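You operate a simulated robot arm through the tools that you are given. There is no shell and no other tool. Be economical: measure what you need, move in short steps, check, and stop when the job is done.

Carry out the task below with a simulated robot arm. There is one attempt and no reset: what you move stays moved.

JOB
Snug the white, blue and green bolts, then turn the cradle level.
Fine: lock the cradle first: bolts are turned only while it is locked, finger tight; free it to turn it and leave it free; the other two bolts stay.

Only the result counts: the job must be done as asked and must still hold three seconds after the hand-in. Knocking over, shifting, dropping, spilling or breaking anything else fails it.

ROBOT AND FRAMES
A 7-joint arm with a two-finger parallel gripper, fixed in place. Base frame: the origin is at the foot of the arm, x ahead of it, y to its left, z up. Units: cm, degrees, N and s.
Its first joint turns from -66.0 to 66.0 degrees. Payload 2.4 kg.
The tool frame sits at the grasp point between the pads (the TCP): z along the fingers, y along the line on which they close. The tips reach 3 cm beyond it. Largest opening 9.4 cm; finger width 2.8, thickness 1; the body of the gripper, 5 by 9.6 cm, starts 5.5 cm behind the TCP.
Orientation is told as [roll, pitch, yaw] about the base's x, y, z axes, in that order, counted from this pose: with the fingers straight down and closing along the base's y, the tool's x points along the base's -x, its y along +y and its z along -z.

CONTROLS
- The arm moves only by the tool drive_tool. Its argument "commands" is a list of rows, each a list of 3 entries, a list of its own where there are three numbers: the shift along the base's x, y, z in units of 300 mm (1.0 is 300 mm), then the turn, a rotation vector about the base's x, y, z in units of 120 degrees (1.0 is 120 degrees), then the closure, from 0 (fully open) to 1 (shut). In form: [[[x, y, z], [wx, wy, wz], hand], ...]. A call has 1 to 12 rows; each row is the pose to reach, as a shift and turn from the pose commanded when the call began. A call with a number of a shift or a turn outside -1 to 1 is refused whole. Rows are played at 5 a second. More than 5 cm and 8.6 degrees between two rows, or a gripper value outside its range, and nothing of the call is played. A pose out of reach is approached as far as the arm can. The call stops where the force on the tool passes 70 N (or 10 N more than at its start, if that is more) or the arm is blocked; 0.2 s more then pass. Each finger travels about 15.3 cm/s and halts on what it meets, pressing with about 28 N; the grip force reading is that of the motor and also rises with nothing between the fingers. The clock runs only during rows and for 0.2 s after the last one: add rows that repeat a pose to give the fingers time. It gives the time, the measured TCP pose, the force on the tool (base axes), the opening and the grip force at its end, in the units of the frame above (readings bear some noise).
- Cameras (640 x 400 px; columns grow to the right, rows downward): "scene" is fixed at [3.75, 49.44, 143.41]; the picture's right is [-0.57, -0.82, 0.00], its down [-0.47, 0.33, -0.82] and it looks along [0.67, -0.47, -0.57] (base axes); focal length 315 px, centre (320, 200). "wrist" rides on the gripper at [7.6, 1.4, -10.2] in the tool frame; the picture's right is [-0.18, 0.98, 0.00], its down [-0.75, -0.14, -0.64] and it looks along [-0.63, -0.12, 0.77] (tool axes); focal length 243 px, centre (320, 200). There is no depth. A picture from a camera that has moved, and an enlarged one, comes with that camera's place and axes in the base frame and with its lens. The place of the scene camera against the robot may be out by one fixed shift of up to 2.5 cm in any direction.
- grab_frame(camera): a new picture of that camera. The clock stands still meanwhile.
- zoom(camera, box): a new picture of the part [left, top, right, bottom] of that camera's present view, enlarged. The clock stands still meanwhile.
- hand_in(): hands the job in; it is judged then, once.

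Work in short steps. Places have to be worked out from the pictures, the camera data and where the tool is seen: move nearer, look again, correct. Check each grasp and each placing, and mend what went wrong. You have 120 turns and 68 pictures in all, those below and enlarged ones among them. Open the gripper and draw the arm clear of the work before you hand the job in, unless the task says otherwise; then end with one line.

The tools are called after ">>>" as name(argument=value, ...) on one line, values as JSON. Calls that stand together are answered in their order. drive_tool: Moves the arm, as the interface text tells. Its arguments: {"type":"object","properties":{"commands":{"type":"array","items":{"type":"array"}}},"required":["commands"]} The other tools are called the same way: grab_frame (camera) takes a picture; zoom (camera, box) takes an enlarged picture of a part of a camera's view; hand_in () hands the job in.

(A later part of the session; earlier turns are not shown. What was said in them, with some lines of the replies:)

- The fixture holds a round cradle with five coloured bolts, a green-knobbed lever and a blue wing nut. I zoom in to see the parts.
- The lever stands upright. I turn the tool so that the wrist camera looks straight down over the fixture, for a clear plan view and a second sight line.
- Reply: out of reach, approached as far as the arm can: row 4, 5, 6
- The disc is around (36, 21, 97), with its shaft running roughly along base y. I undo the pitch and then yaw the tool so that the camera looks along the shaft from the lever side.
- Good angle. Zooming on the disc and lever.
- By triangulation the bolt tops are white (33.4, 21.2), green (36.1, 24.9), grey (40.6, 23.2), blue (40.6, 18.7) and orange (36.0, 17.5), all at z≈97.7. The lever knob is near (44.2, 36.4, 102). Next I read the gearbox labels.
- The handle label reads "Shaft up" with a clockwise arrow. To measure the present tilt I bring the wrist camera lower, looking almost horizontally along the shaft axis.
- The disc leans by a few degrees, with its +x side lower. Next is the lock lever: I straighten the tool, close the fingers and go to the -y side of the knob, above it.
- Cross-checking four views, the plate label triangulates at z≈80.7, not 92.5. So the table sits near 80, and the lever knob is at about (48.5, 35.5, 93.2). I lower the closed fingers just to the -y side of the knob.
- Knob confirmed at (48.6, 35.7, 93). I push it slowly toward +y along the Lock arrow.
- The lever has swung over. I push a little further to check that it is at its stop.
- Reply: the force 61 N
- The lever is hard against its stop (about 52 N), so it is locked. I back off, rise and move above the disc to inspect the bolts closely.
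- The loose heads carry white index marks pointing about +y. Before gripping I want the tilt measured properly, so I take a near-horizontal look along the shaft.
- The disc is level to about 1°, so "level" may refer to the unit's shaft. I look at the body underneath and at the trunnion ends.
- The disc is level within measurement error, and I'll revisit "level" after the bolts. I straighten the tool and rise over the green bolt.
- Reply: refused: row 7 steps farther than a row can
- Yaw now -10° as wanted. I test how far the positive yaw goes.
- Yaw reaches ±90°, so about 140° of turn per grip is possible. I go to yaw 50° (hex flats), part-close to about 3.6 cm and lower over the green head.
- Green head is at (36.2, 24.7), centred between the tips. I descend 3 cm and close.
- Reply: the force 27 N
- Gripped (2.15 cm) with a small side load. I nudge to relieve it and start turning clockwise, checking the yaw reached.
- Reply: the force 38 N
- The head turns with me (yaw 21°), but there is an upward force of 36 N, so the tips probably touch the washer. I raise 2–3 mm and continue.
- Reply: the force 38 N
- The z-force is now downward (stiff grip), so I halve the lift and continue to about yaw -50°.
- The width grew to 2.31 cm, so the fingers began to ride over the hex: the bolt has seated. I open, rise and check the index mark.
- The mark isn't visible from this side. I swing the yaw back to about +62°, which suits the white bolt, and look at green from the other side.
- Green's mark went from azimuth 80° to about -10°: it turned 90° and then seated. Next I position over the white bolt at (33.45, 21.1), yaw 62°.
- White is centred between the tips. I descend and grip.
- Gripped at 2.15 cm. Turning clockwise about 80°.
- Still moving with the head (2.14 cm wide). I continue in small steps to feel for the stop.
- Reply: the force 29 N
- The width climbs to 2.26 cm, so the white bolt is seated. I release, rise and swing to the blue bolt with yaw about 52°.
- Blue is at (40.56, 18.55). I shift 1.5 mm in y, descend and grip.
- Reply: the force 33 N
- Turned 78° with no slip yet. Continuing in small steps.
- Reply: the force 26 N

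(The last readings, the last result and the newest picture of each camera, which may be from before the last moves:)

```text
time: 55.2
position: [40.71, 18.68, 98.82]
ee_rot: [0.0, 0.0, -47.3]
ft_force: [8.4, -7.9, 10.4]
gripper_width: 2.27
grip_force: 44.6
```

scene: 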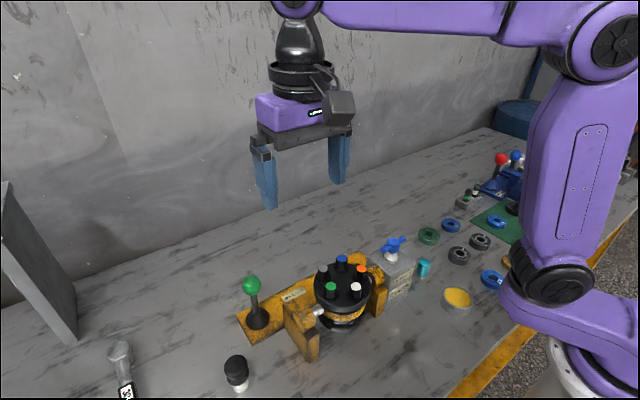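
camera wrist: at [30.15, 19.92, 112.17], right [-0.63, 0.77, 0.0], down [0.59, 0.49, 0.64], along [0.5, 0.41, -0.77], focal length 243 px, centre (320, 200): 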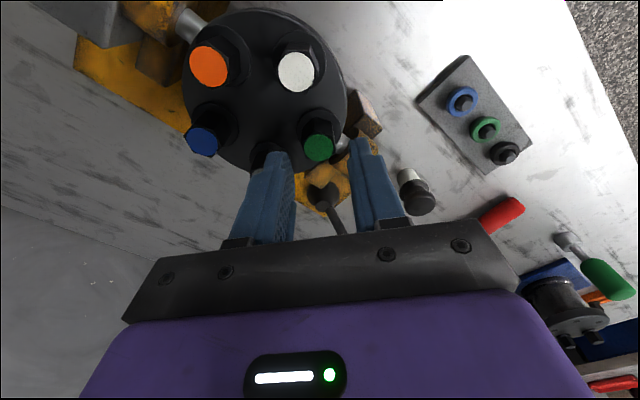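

Width is 2.27 cm, so blue is seated. I release, rise and check the marks.

>>> drive_tool(commands=[[[0, 0, 0], [0, 0, 0], 0.62], [[0, 0, 0], [0, 0, 0], 0.62], [[0, 0, 0.1], [0, 0, 0], 0.62], [[0, 0, 0.2], [0, 0, 0], 0.4], [[-0.03, 0.03, 0.26], [0, 0, 0], 0], [[-0.06, 0.03, 0.28], [0, 0, 0], 0], [[-0.06, 0.03, 0.28], [0, 0, 0], 0]])

>>> zoom(camera="wrist", box=[200, 0, 440, 170])

```text
time: 56.8
position: [38.86, 19.72, 107.24]
ee_rot: [0.0, 0.0, -47.4]
ft_force: [-0.9, 0.8, 0.4]
gripper_width: 9.4
grip_force: 0.0
```

```text
2.35 times, centred on (320, 85) of wrist
camera zoom: at [34.62, 26.18, 117.71], right [0.85, 0.53, 0.0], down [0.41, -0.65, 0.64], along [0.34, -0.54, -0.77], focal length 571 px, centre (320, 471)
```

zoom: 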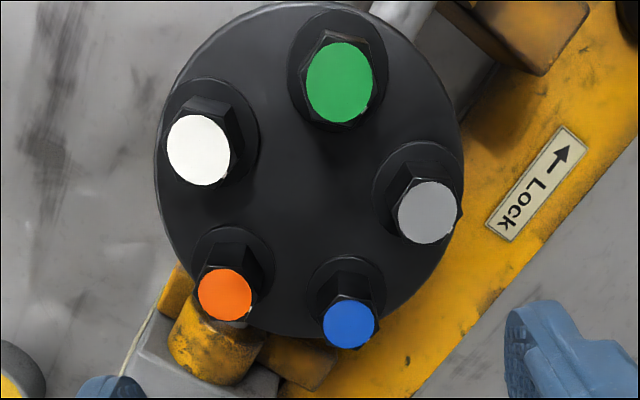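

All three target bolts are seated. Now I free the lock: go over the tilted knob, at about (48.6, 41.4, 91), with yaw 0 so the fingers straddle it in y.

>>> drive_tool(commands=[[[0.04, 0.09, 0], [0, 0, 0.05], 0.2], [[0.08, 0.18, 0], [0, 0, 0.1], 0.2], [[0.12, 0.27, 0], [0, 0, 0.15], 0.2], [[0.16, 0.36, 0], [0, 0, 0.2], 0.2], [[0.2, 0.45, 0], [0, 0, 0.25], 0.2], [[0.24, 0.54, 0], [0, 0, 0.3], 0.2], [[0.28, 0.63, 0], [0, 0, 0.35], 0.2], [[0.325, 0.72, 0], [0, 0, 0.395], 0.2], [[0.325, 0.72, -0.1], [0, 0, 0.395], 0.2], [[0.325, 0.72, -0.2], [0, 0, 0.395], 0.2], [[0.325, 0.72, -0.2], [0, 0, 0.395], 0.2]])

>>> grab_frame(camera="wrist")

```text
time: 59.2
position: [48.69, 40.98, 101.16]
ee_rot: [0.0, 0.0, 0.1]
ft_force: [0.2, 0.0, -0.5]
gripper_width: 7.54
grip_force: 0.1
```

```text
32 pictures are left
camera wrist: at [41.01, 42.39, 111.56], right [0.18, 0.98, 0.0], down [0.75, -0.14, 0.64], along [0.63, -0.12, -0.77], focal length 243 px, centre (320, 200)
```

wrist: 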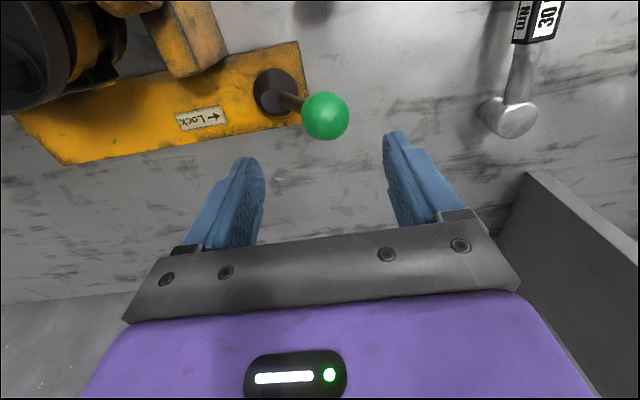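

The knob is at (48.8, 41.3, 91), centred. I descend around it and narrow the opening to about 4.9 cm.

>>> drive_tool(commands=[[[0.003, 0.01, -0.1], [0, 0, 0], 0.2], [[0.003, 0.01, -0.2], [0, 0, 0], 0.2], [[0.003, 0.01, -0.31], [0, 0, 0], 0.2], [[0.003, 0.01, -0.31], [0, 0, 0], 0.48], [[0.003, 0.01, -0.31], [0, 0, 0], 0.48]])

>>> drive_tool(commands=[[[0, -0.03, 0.005], [0, 0, 0], 0.48], [[0, -0.06, 0.015], [0, 0, 0], 0.48], [[0, -0.09, 0.025], [0, 0, 0], 0.48], [[0, -0.12, 0.035], [0, 0, 0], 0.48], [[0, -0.15, 0.045], [0, 0, 0], 0.48], [[0, -0.18, 0.05], [0, 0, 0], 0.48], [[0, -0.2, 0.053], [0, 0, 0], 0.48], [[0, -0.215, 0.053], [0, 0, 0], 0.48], [[0, -0.215, 0.053], [0, 0, 0], 0.48]])

>>> grab_frame(camera="scene")

```text
time: 60.4
position: [48.77, 41.34, 92.02]
ee_rot: [0.0, 0.0, 0.1]
ft_force: [0.1, -1.8, 0.3]
gripper_width: 4.92
grip_force: 0.0
```

```text
time: 62.4
position: [48.76, 35.11, 93.48]
ee_rot: [0.1, -0.1, 0.0]
ft_force: [1.1, 7.9, 1.0]
gripper_width: 5.32
grip_force: 3.5
```

```text
31 pictures are left
```

scene: 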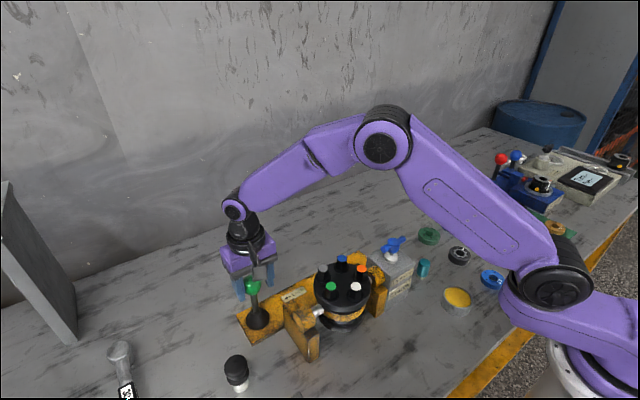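

The lever is upright again, with light contact. I press slightly further to be sure it is at the free stop.

>>> drive_tool(commands=[[[0, -0.015, 0], [0, 0, 0], 0.48], [[0, -0.025, 0], [0, 0, 0], 0.48], [[0, -0.025, 0], [0, 0, 0], 0.48]])

>>> zoom(camera="scene", box=[200, 220, 400, 350])

```text
time: 63.2
position: [48.66, 34.53, 93.55]
ee_rot: [0.1, -0.1, 0.3]
ft_force: [1.7, 25.4, 3.4]
gripper_width: 6.3
grip_force: 12.7
```

```text
3.08 times, centred on (300, 285) of scene
camera zoom: at [3.75, 49.51, 143.38], right [-0.57, -0.82, 0.0], down [-0.47, 0.33, -0.82], along [0.67, -0.47, -0.57], focal length 968 px, centre (382, -62)
```

zoom: 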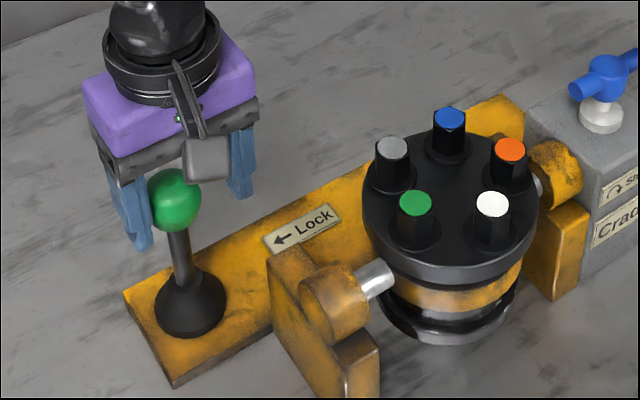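

The lever is at its free stop. I re-centre, open, lift and go to the crank handle at about (37.8, 6.6, 97) for a look.

>>> drive_tool(commands=[[[0, 0.025, 0], [0, 0, 0], 0.3], [[0, 0.03, 0], [0, 0, 0], 0.1], [[0, 0.03, 0.12], [0, 0, 0], 0], [[0, 0.03, 0.25], [0, 0, 0], 0], [[0, 0.03, 0.4], [0, 0, 0], 0], [[-0.05, -0.1, 0.5], [0, 0, 0], 0], [[-0.1, -0.25, 0.5], [0, 0, 0], 0], [[-0.15, -0.4, 0.5], [0, 0, 0], 0], [[-0.2, -0.55, 0.5], [0, 0, 0], 0], [[-0.25, -0.7, 0.5], [0, 0, 0], 0], [[-0.25, -0.85, 0.5], [0, 0, 0], 0], [[-0.25, -0.85, 0.5], [0, 0, 0], 0]])

>>> grab_frame(camera="wrist")

```text
refused: row 6 steps farther than a row can; nothing moved
```

```text
29 pictures are left
camera wrist: at [40.95, 35.91, 103.98], right [0.18, 0.98, 0.0], down [0.75, -0.14, 0.64], along [0.63, -0.11, -0.76], focal length 243 px, centre (320, 200)
```

wrist: 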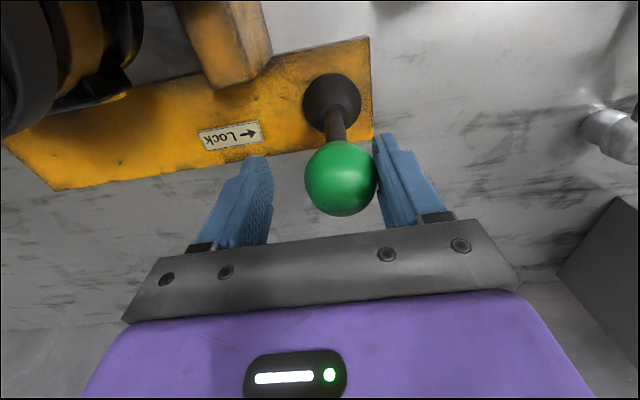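

One row was too long; I resend with shorter steps.

>>> drive_tool(commands=[[[0, 0.025, 0], [0, 0, 0], 0.3], [[0, 0.03, 0], [0, 0, 0], 0.1], [[0, 0.03, 0.13], [0, 0, 0], 0], [[0, 0.03, 0.27], [0, 0, 0], 0], [[0, 0.03, 0.41], [0, 0, 0], 0], [[-0.02, -0.08, 0.5], [0, 0, 0], 0], [[-0.06, -0.22, 0.5], [0, 0, 0], 0], [[-0.1, -0.36, 0.5], [0, 0, 0], 0], [[-0.14, -0.5, 0.5], [0, 0, 0], 0], [[-0.18, -0.64, 0.5], [0, 0, 0], 0], [[-0.2, -0.78, 0.5], [0, 0, 0], 0], [[-0.2, -0.78, 0.5], [0, 0, 0], 0]])

>>> grab_frame(camera="wrist")

```text
time: 65.8
position: [42.5, 10.71, 108.25]
ee_rot: [0.0, 0.0, 0.0]
ft_force: [0.2, -0.3, -0.7]
gripper_width: 9.41
grip_force: 0.0
```

```text
28 pictures are left
camera wrist: at [34.82, 12.07, 118.7], right [0.18, 0.98, 0.0], down [0.75, -0.14, 0.64], along [0.63, -0.12, -0.77], focal length 243 px, centre (320, 200)
```

wrist: 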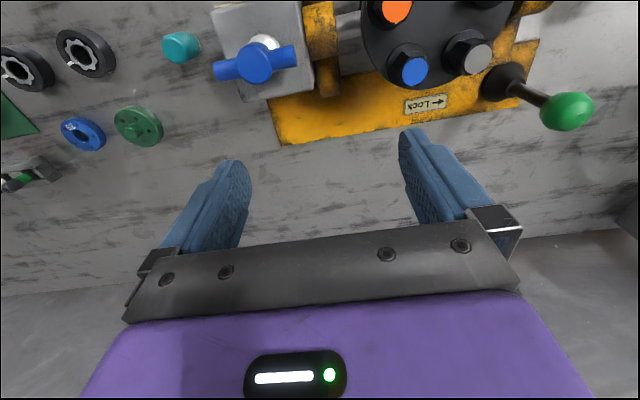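

The lever is upright, and the handle hub is at (37.8, 6.4, 97.3) with its bar along y (azimuth about 88°). I yaw to +90° over it so the fingers close across the bar.

>>> drive_tool(commands=[[[-0.02, -0.02, 0], [0, 0, 0.068], 0.2], [[-0.04, -0.04, 0], [0, 0, 0.136], 0.4], [[-0.06, -0.06, 0], [0, 0, 0.204], 0.5], [[-0.08, -0.08, 0], [0, 0, 0.272], 0.5], [[-0.1, -0.1, 0], [0, 0, 0.34], 0.5], [[-0.12, -0.12, 0], [0, 0, 0.408], 0.5], [[-0.14, -0.14, 0], [0, 0, 0.476], 0.5], [[-0.157, -0.143, 0], [0, 0, 0.544], 0.5], [[-0.157, -0.143, -0.03], [0, 0, 0.612], 0.5], [[-0.157, -0.143, -0.07], [0, 0, 0.68], 0.5], [[-0.157, -0.143, -0.12], [0, 0, 0.74], 0.5], [[-0.157, -0.143, -0.12], [0, 0, 0.74], 0.5]])

>>> grab_frame(camera="wrist")

```text
time: 68.4
position: [38.11, 6.47, 104.99]
ee_rot: [0.0, -0.2, 89.0]
ft_force: [-0.7, -0.1, 0.1]
gripper_width: 4.7
grip_force: 0.1
```

```text
27 pictures are left
camera wrist: at [36.38, -1.16, 115.35], right [-0.98, 0.2, 0.0], down [0.15, 0.75, 0.64], along [0.13, 0.63, -0.77], focal length 243 px, centre (320, 200)
```

wrist: 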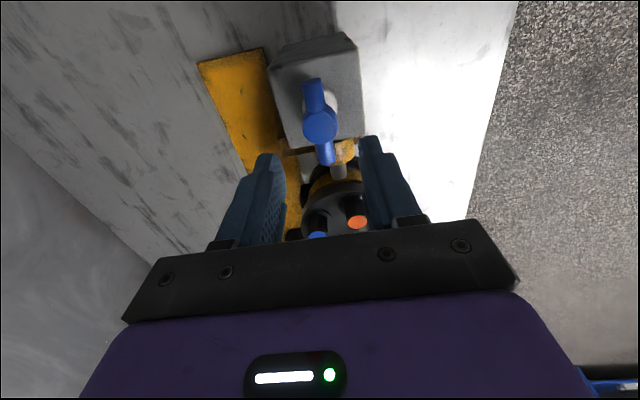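

Hub is at about (37.85, 6.2), between the tips. I descend and close on it.

>>> drive_tool(commands=[[[-0.008, -0.008, -0.08], [0, 0, 0], 0.5], [[-0.008, -0.008, -0.15], [0, 0, 0], 0.5], [[-0.008, -0.008, -0.19], [0, 0, 0], 0.5], [[-0.008, -0.008, -0.19], [0, 0, 0], 1], [[-0.008, -0.008, -0.19], [0, 0, 0], 1], [[-0.008, -0.008, -0.19], [0, 0, 0], 1]])

>>> zoom(camera="wrist", box=[200, 20, 440, 240])

>>> zoom(camera="scene", box=[280, 200, 440, 340])

```text
time: 69.8
position: [37.98, 6.17, 99.16]
ee_rot: [-0.3, -0.2, 88.8]
ft_force: [21.4, -6.2, -5.2]
gripper_width: 2.76
grip_force: 44.8
```

```text
1.82 times, centred on (320, 130) of wrist
camera zoom: at [36.26, -1.42, 109.6], right [-0.98, 0.2, -0.01], down [0.15, 0.75, 0.64], along [0.14, 0.63, -0.77], focal length 441 px, centre (320, 327)
```

zoom: 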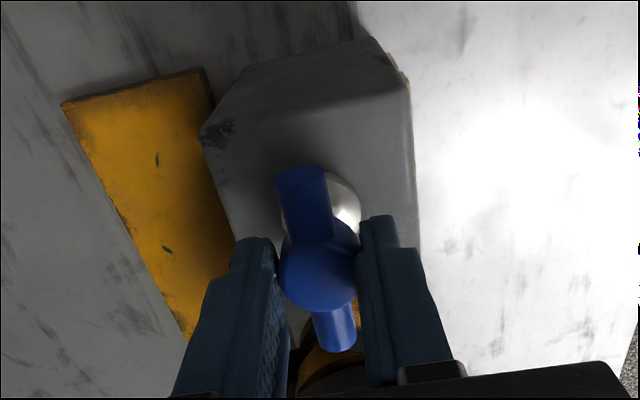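

```text
2.86 times, centred on (360, 270) of scene
camera zoom: at [3.82, 49.43, 143.41], right [-0.57, -0.82, 0.0], down [-0.47, 0.33, -0.82], along [0.67, -0.47, -0.57], focal length 899 px, centre (206, 0)
```

zoom: 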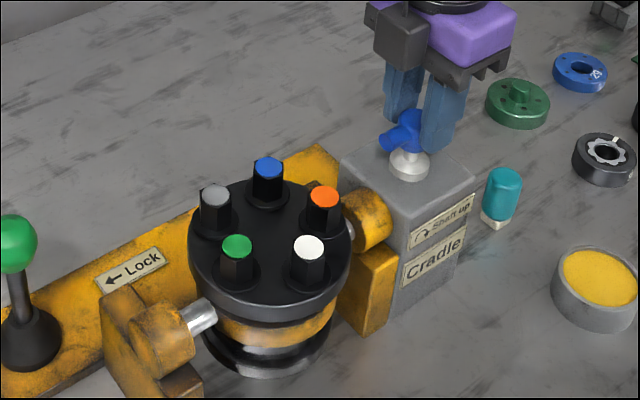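

Gripped on the hub (2.76 cm). I relieve the x side load and turn clockwise about 60° to learn how the cradle responds.

>>> drive_tool(commands=[[[0.003, 0, 0], [0, 0, -0.06], 1], [[0.003, 0, 0], [0, 0, -0.12], 1], [[0.003, 0, 0], [0, 0, -0.18], 1], [[0.003, 0, 0], [0, 0, -0.24], 1], [[0.003, 0, 0], [0, 0, -0.3], 1], [[0.003, 0, 0], [0, 0, -0.36], 1], [[0.003, 0, 0], [0, 0, -0.42], 1], [[0.003, 0, 0], [0, 0, -0.48], 1], [[0.003, 0, 0], [0, 0, -0.48], 1]])

>>> zoom(camera="scene", box=[280, 200, 440, 340])

```text
time: 71.8
position: [37.82, 6.35, 99.16]
ee_rot: [0.2, 0.2, 31.2]
ft_force: [6.1, -3.4, -18.8]
gripper_width: 2.79
grip_force: 45.1
```

```text
2.86 times, centred on (360, 270) of scene
camera zoom: at [3.79, 49.44, 143.41], right [-0.57, -0.82, 0.0], down [-0.47, 0.33, -0.82], along [0.67, -0.47, -0.57], focal length 899 px, centre (206, 0)
```

zoom: 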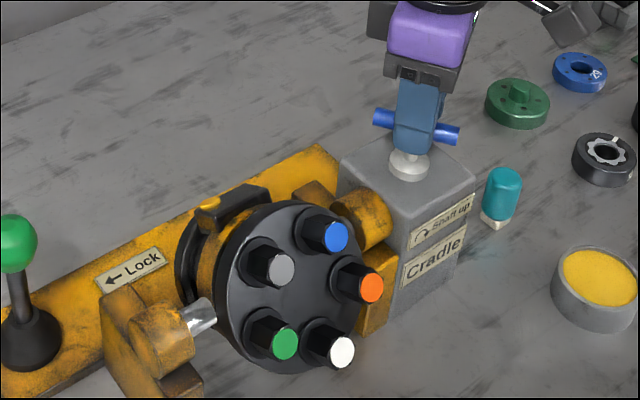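

The cradle follows roughly 1:1, the bolt face tipping toward -x and the underside rising. So "shaft up" refers to the lower end. I continue toward a 90° turn and then inspect.

>>> drive_tool(commands=[[[0, 0, -0.001], [0, 0, -0.06], 1], [[0, 0, -0.001], [0, 0, -0.12], 1], [[0, 0, -0.001], [0, 0, -0.18], 1], [[0, 0, -0.001], [0, 0, -0.24], 1], [[0, 0, -0.001], [0, 0, -0.26], 1], [[0, 0, -0.001], [0, 0, -0.26], 1]])

>>> zoom(camera="scene", box=[280, 200, 440, 340])

```text
time: 73.2
position: [37.85, 6.41, 99.28]
ee_rot: [0.0, 0.1, 0.0]
ft_force: [-1.1, 13.9, 3.7]
gripper_width: 2.77
grip_force: 44.6
```

```text
2.86 times, centred on (360, 270) of scene
camera zoom: at [3.75, 49.48, 143.39], right [-0.57, -0.82, 0.0], down [-0.47, 0.33, -0.82], along [0.67, -0.47, -0.57], focal length 899 px, centre (206, 0)
```

zoom: 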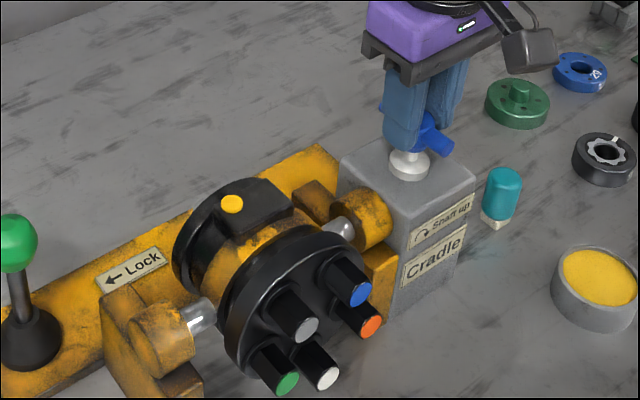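

The shaft axis is now about horizontal, and a block with a yellow sight glass faces up, which fits "level". I release, rise and go round for the side view along the trunnion to measure it.

>>> drive_tool(commands=[[[0, 0, 0], [0, 0, 0], 0.5], [[0, 0, 0], [0, 0, 0], 0.4], [[0, 0, 0.1], [0, 0, 0], 0.4], [[0, 0, 0.2], [0, 0, 0], 0.2], [[0, 0.05, 0.33], [0, 0, -0.06], 0], [[0, 0.19, 0.33], [0, 0, -0.13], 0], [[0, 0.33, 0.33], [0, 0, -0.2], 0], [[0, 0.47, 0.33], [0, 0, -0.27], 0], [[0, 0.61, 0.33], [0, 0, -0.34], 0], [[0, 0.75, 0.33], [0, 0, -0.41], 0], [[0, 0.88, 0.33], [0, 0, -0.48], 0], [[0, 0.96, 0.33], [0, 0, -0.55], 0]])

>>> drive_tool(commands=[[[0, 0, 0], [0, 0, -0.07], 0], [[0, 0, 0], [0, 0, -0.14], 0], [[0, 0, 0], [0, 0, -0.2], 0], [[0, 0, 0], [0, 0, -0.2], 0]])

>>> drive_tool(commands=[[[0, 0, 0], [-0.06, 0, 0], 0], [[0, 0, -0.05], [-0.12, 0, 0], 0], [[0, 0, -0.1], [-0.18, 0, 0], 0], [[0, 0, -0.15], [-0.24, 0, 0], 0], [[0, 0, -0.2], [-0.3, 0, 0], 0], [[0, 0.0, -0.25], [-0.36, 0, 0], 0], [[0, 0.0, -0.3], [-0.42, 0, 0], 0], [[0, 0.0, -0.33], [-0.48, 0, 0], 0], [[0, 0.0, -0.36], [-0.508, 0, 0], 0], [[0, 0, -0.36], [-0.508, 0, 0], 0]])

>>> zoom(camera="wrist", box=[220, 0, 460, 160])

```text
time: 75.8
position: [37.87, 35.15, 109.27]
ee_rot: [-0.1, 0.0, -66.0]
ft_force: [-0.8, -0.4, 0.0]
gripper_width: 9.4
grip_force: 0.0
```

```text
time: 76.8
position: [37.93, 35.12, 109.03]
ee_rot: [0.1, 0.0, -90.0]
ft_force: [0.3, 0.6, -0.4]
gripper_width: 9.4
grip_force: 0.1
```

```text
time: 79.0
position: [38.07, 35.12, 98.37]
ee_rot: [-0.1, -61.0, -89.8]
ft_force: [-0.8, 0.1, 0.6]
gripper_width: 9.39
grip_force: 0.0
```

```text
2.50 times, centred on (340, 80) of wrist
camera zoom: at [39.31, 47.69, 96.73], right [0.98, -0.09, 0.16], down [-0.14, 0.2, 0.97], along [-0.12, -0.98, 0.18], focal length 606 px, centre (270, 500)
```

zoom: 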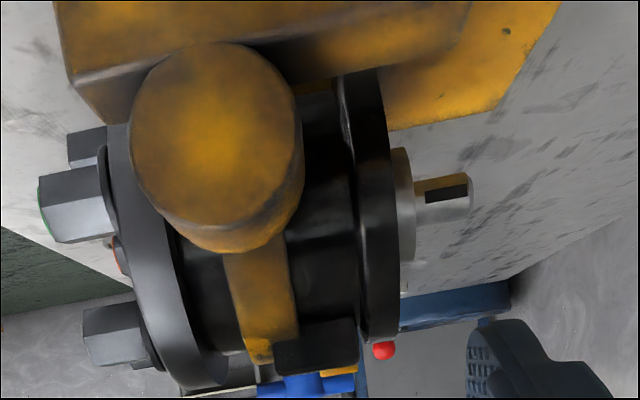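

The keyed shaft on the +x end is visible, so "level" means this shaft horizontal. For an accurate angle I move the camera into the plane of the shaft-side flange, so it appears exactly edge-on.

>>> drive_tool(commands=[[[0.02, 0, 0], [0, 0, 0], 0.5], [[0.05, 0, 0], [0, 0, 0], 1], [[0.08, 0, 0], [0, 0, 0], 1], [[0.113, 0, 0], [0, 0, 0], 1], [[0.113, 0, 0], [0, 0, 0], 1]])

>>> zoom(camera="wrist", box=[220, 0, 400, 150])

```text
time: 80.2
position: [41.29, 35.03, 98.2]
ee_rot: [-0.2, -60.9, -89.8]
ft_force: [-0.4, -0.1, 0.4]
gripper_width: 0.01
grip_force: 27.9
```

```text
2.67 times, centred on (310, 75) of wrist
camera zoom: at [42.65, 47.67, 96.68], right [0.98, -0.09, 0.16], down [-0.14, 0.2, 0.97], along [-0.12, -0.98, 0.18], focal length 647 px, centre (347, 533)
```

zoom: 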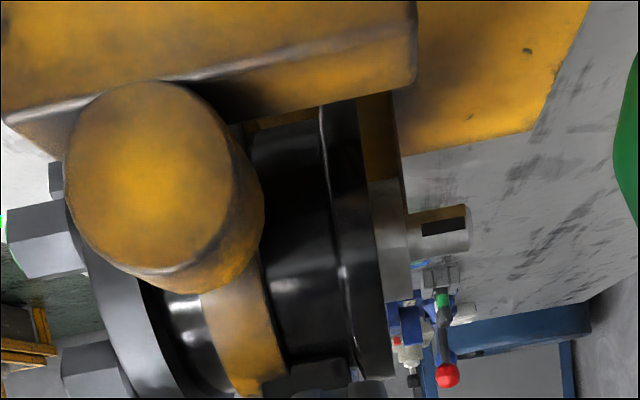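

The flange edge slopes 0.1345 against an expected 0.145 for vertical, and the shaft tip is at z 90.64 against 90.53 at the trunnion. Both put the shaft level within about 0.7°. I open, lift the arm straight up clear and straighten it.

>>> drive_tool(commands=[[[0, 0, 0.12], [0, 0, 0], 1], [[0, 0, 0.25], [0, 0, 0], 0.8], [[0, 0, 0.38], [0.06, 0, 0], 0.5], [[0, 0, 0.5], [0.12, 0, 0], 0], [[0, 0, 0.6], [0.18, 0, 0], 0], [[0, 0, 0.65], [0.24, 0, 0], 0], [[0, 0, 0.65], [0.3, 0, 0], 0], [[0, 0, 0.65], [0.36, 0, 0], 0], [[0, 0, 0.65], [0.42, 0, 0], 0], [[0, 0, 0.65], [0.48, 0, 0], 0], [[0, 0, 0.65], [0.508, 0, 0], 0]])

>>> zoom(camera="scene", box=[200, 200, 440, 350])

```text
time: 82.6
position: [41.31, 35.12, 117.86]
ee_rot: [0.0, 0.1, -90.0]
ft_force: [-0.9, 0.4, -0.1]
gripper_width: 9.41
grip_force: 0.1
out of reach, approached as far as the arm can: row 2
```

```text
2.67 times, centred on (320, 275) of scene
camera zoom: at [3.75, 49.44, 143.41], right [-0.57, -0.82, 0.0], down [-0.47, 0.33, -0.82], along [0.67, -0.47, -0.57], focal length 839 px, centre (320, 0)
```

zoom: 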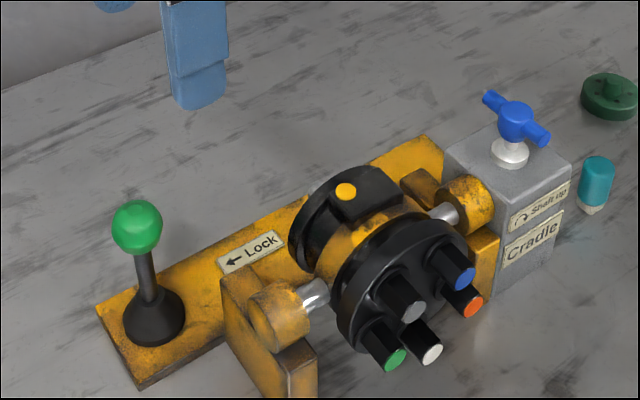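

The lever is upright (free), the shaft is level, the three bolts are seated and the arm is clear with the gripper open. Handing in.

>>> hand_in()

```text
The job is handed in.
```

I handed the job in with the white, blue and green bolts snugged while the cradle was locked. The cradle is turned with its shaft level to within about 1° and left free, and the orange and grey bolts were not touched. I read "level" as the keyed shaft being horizontal, because the bolt face was already flat at the start.
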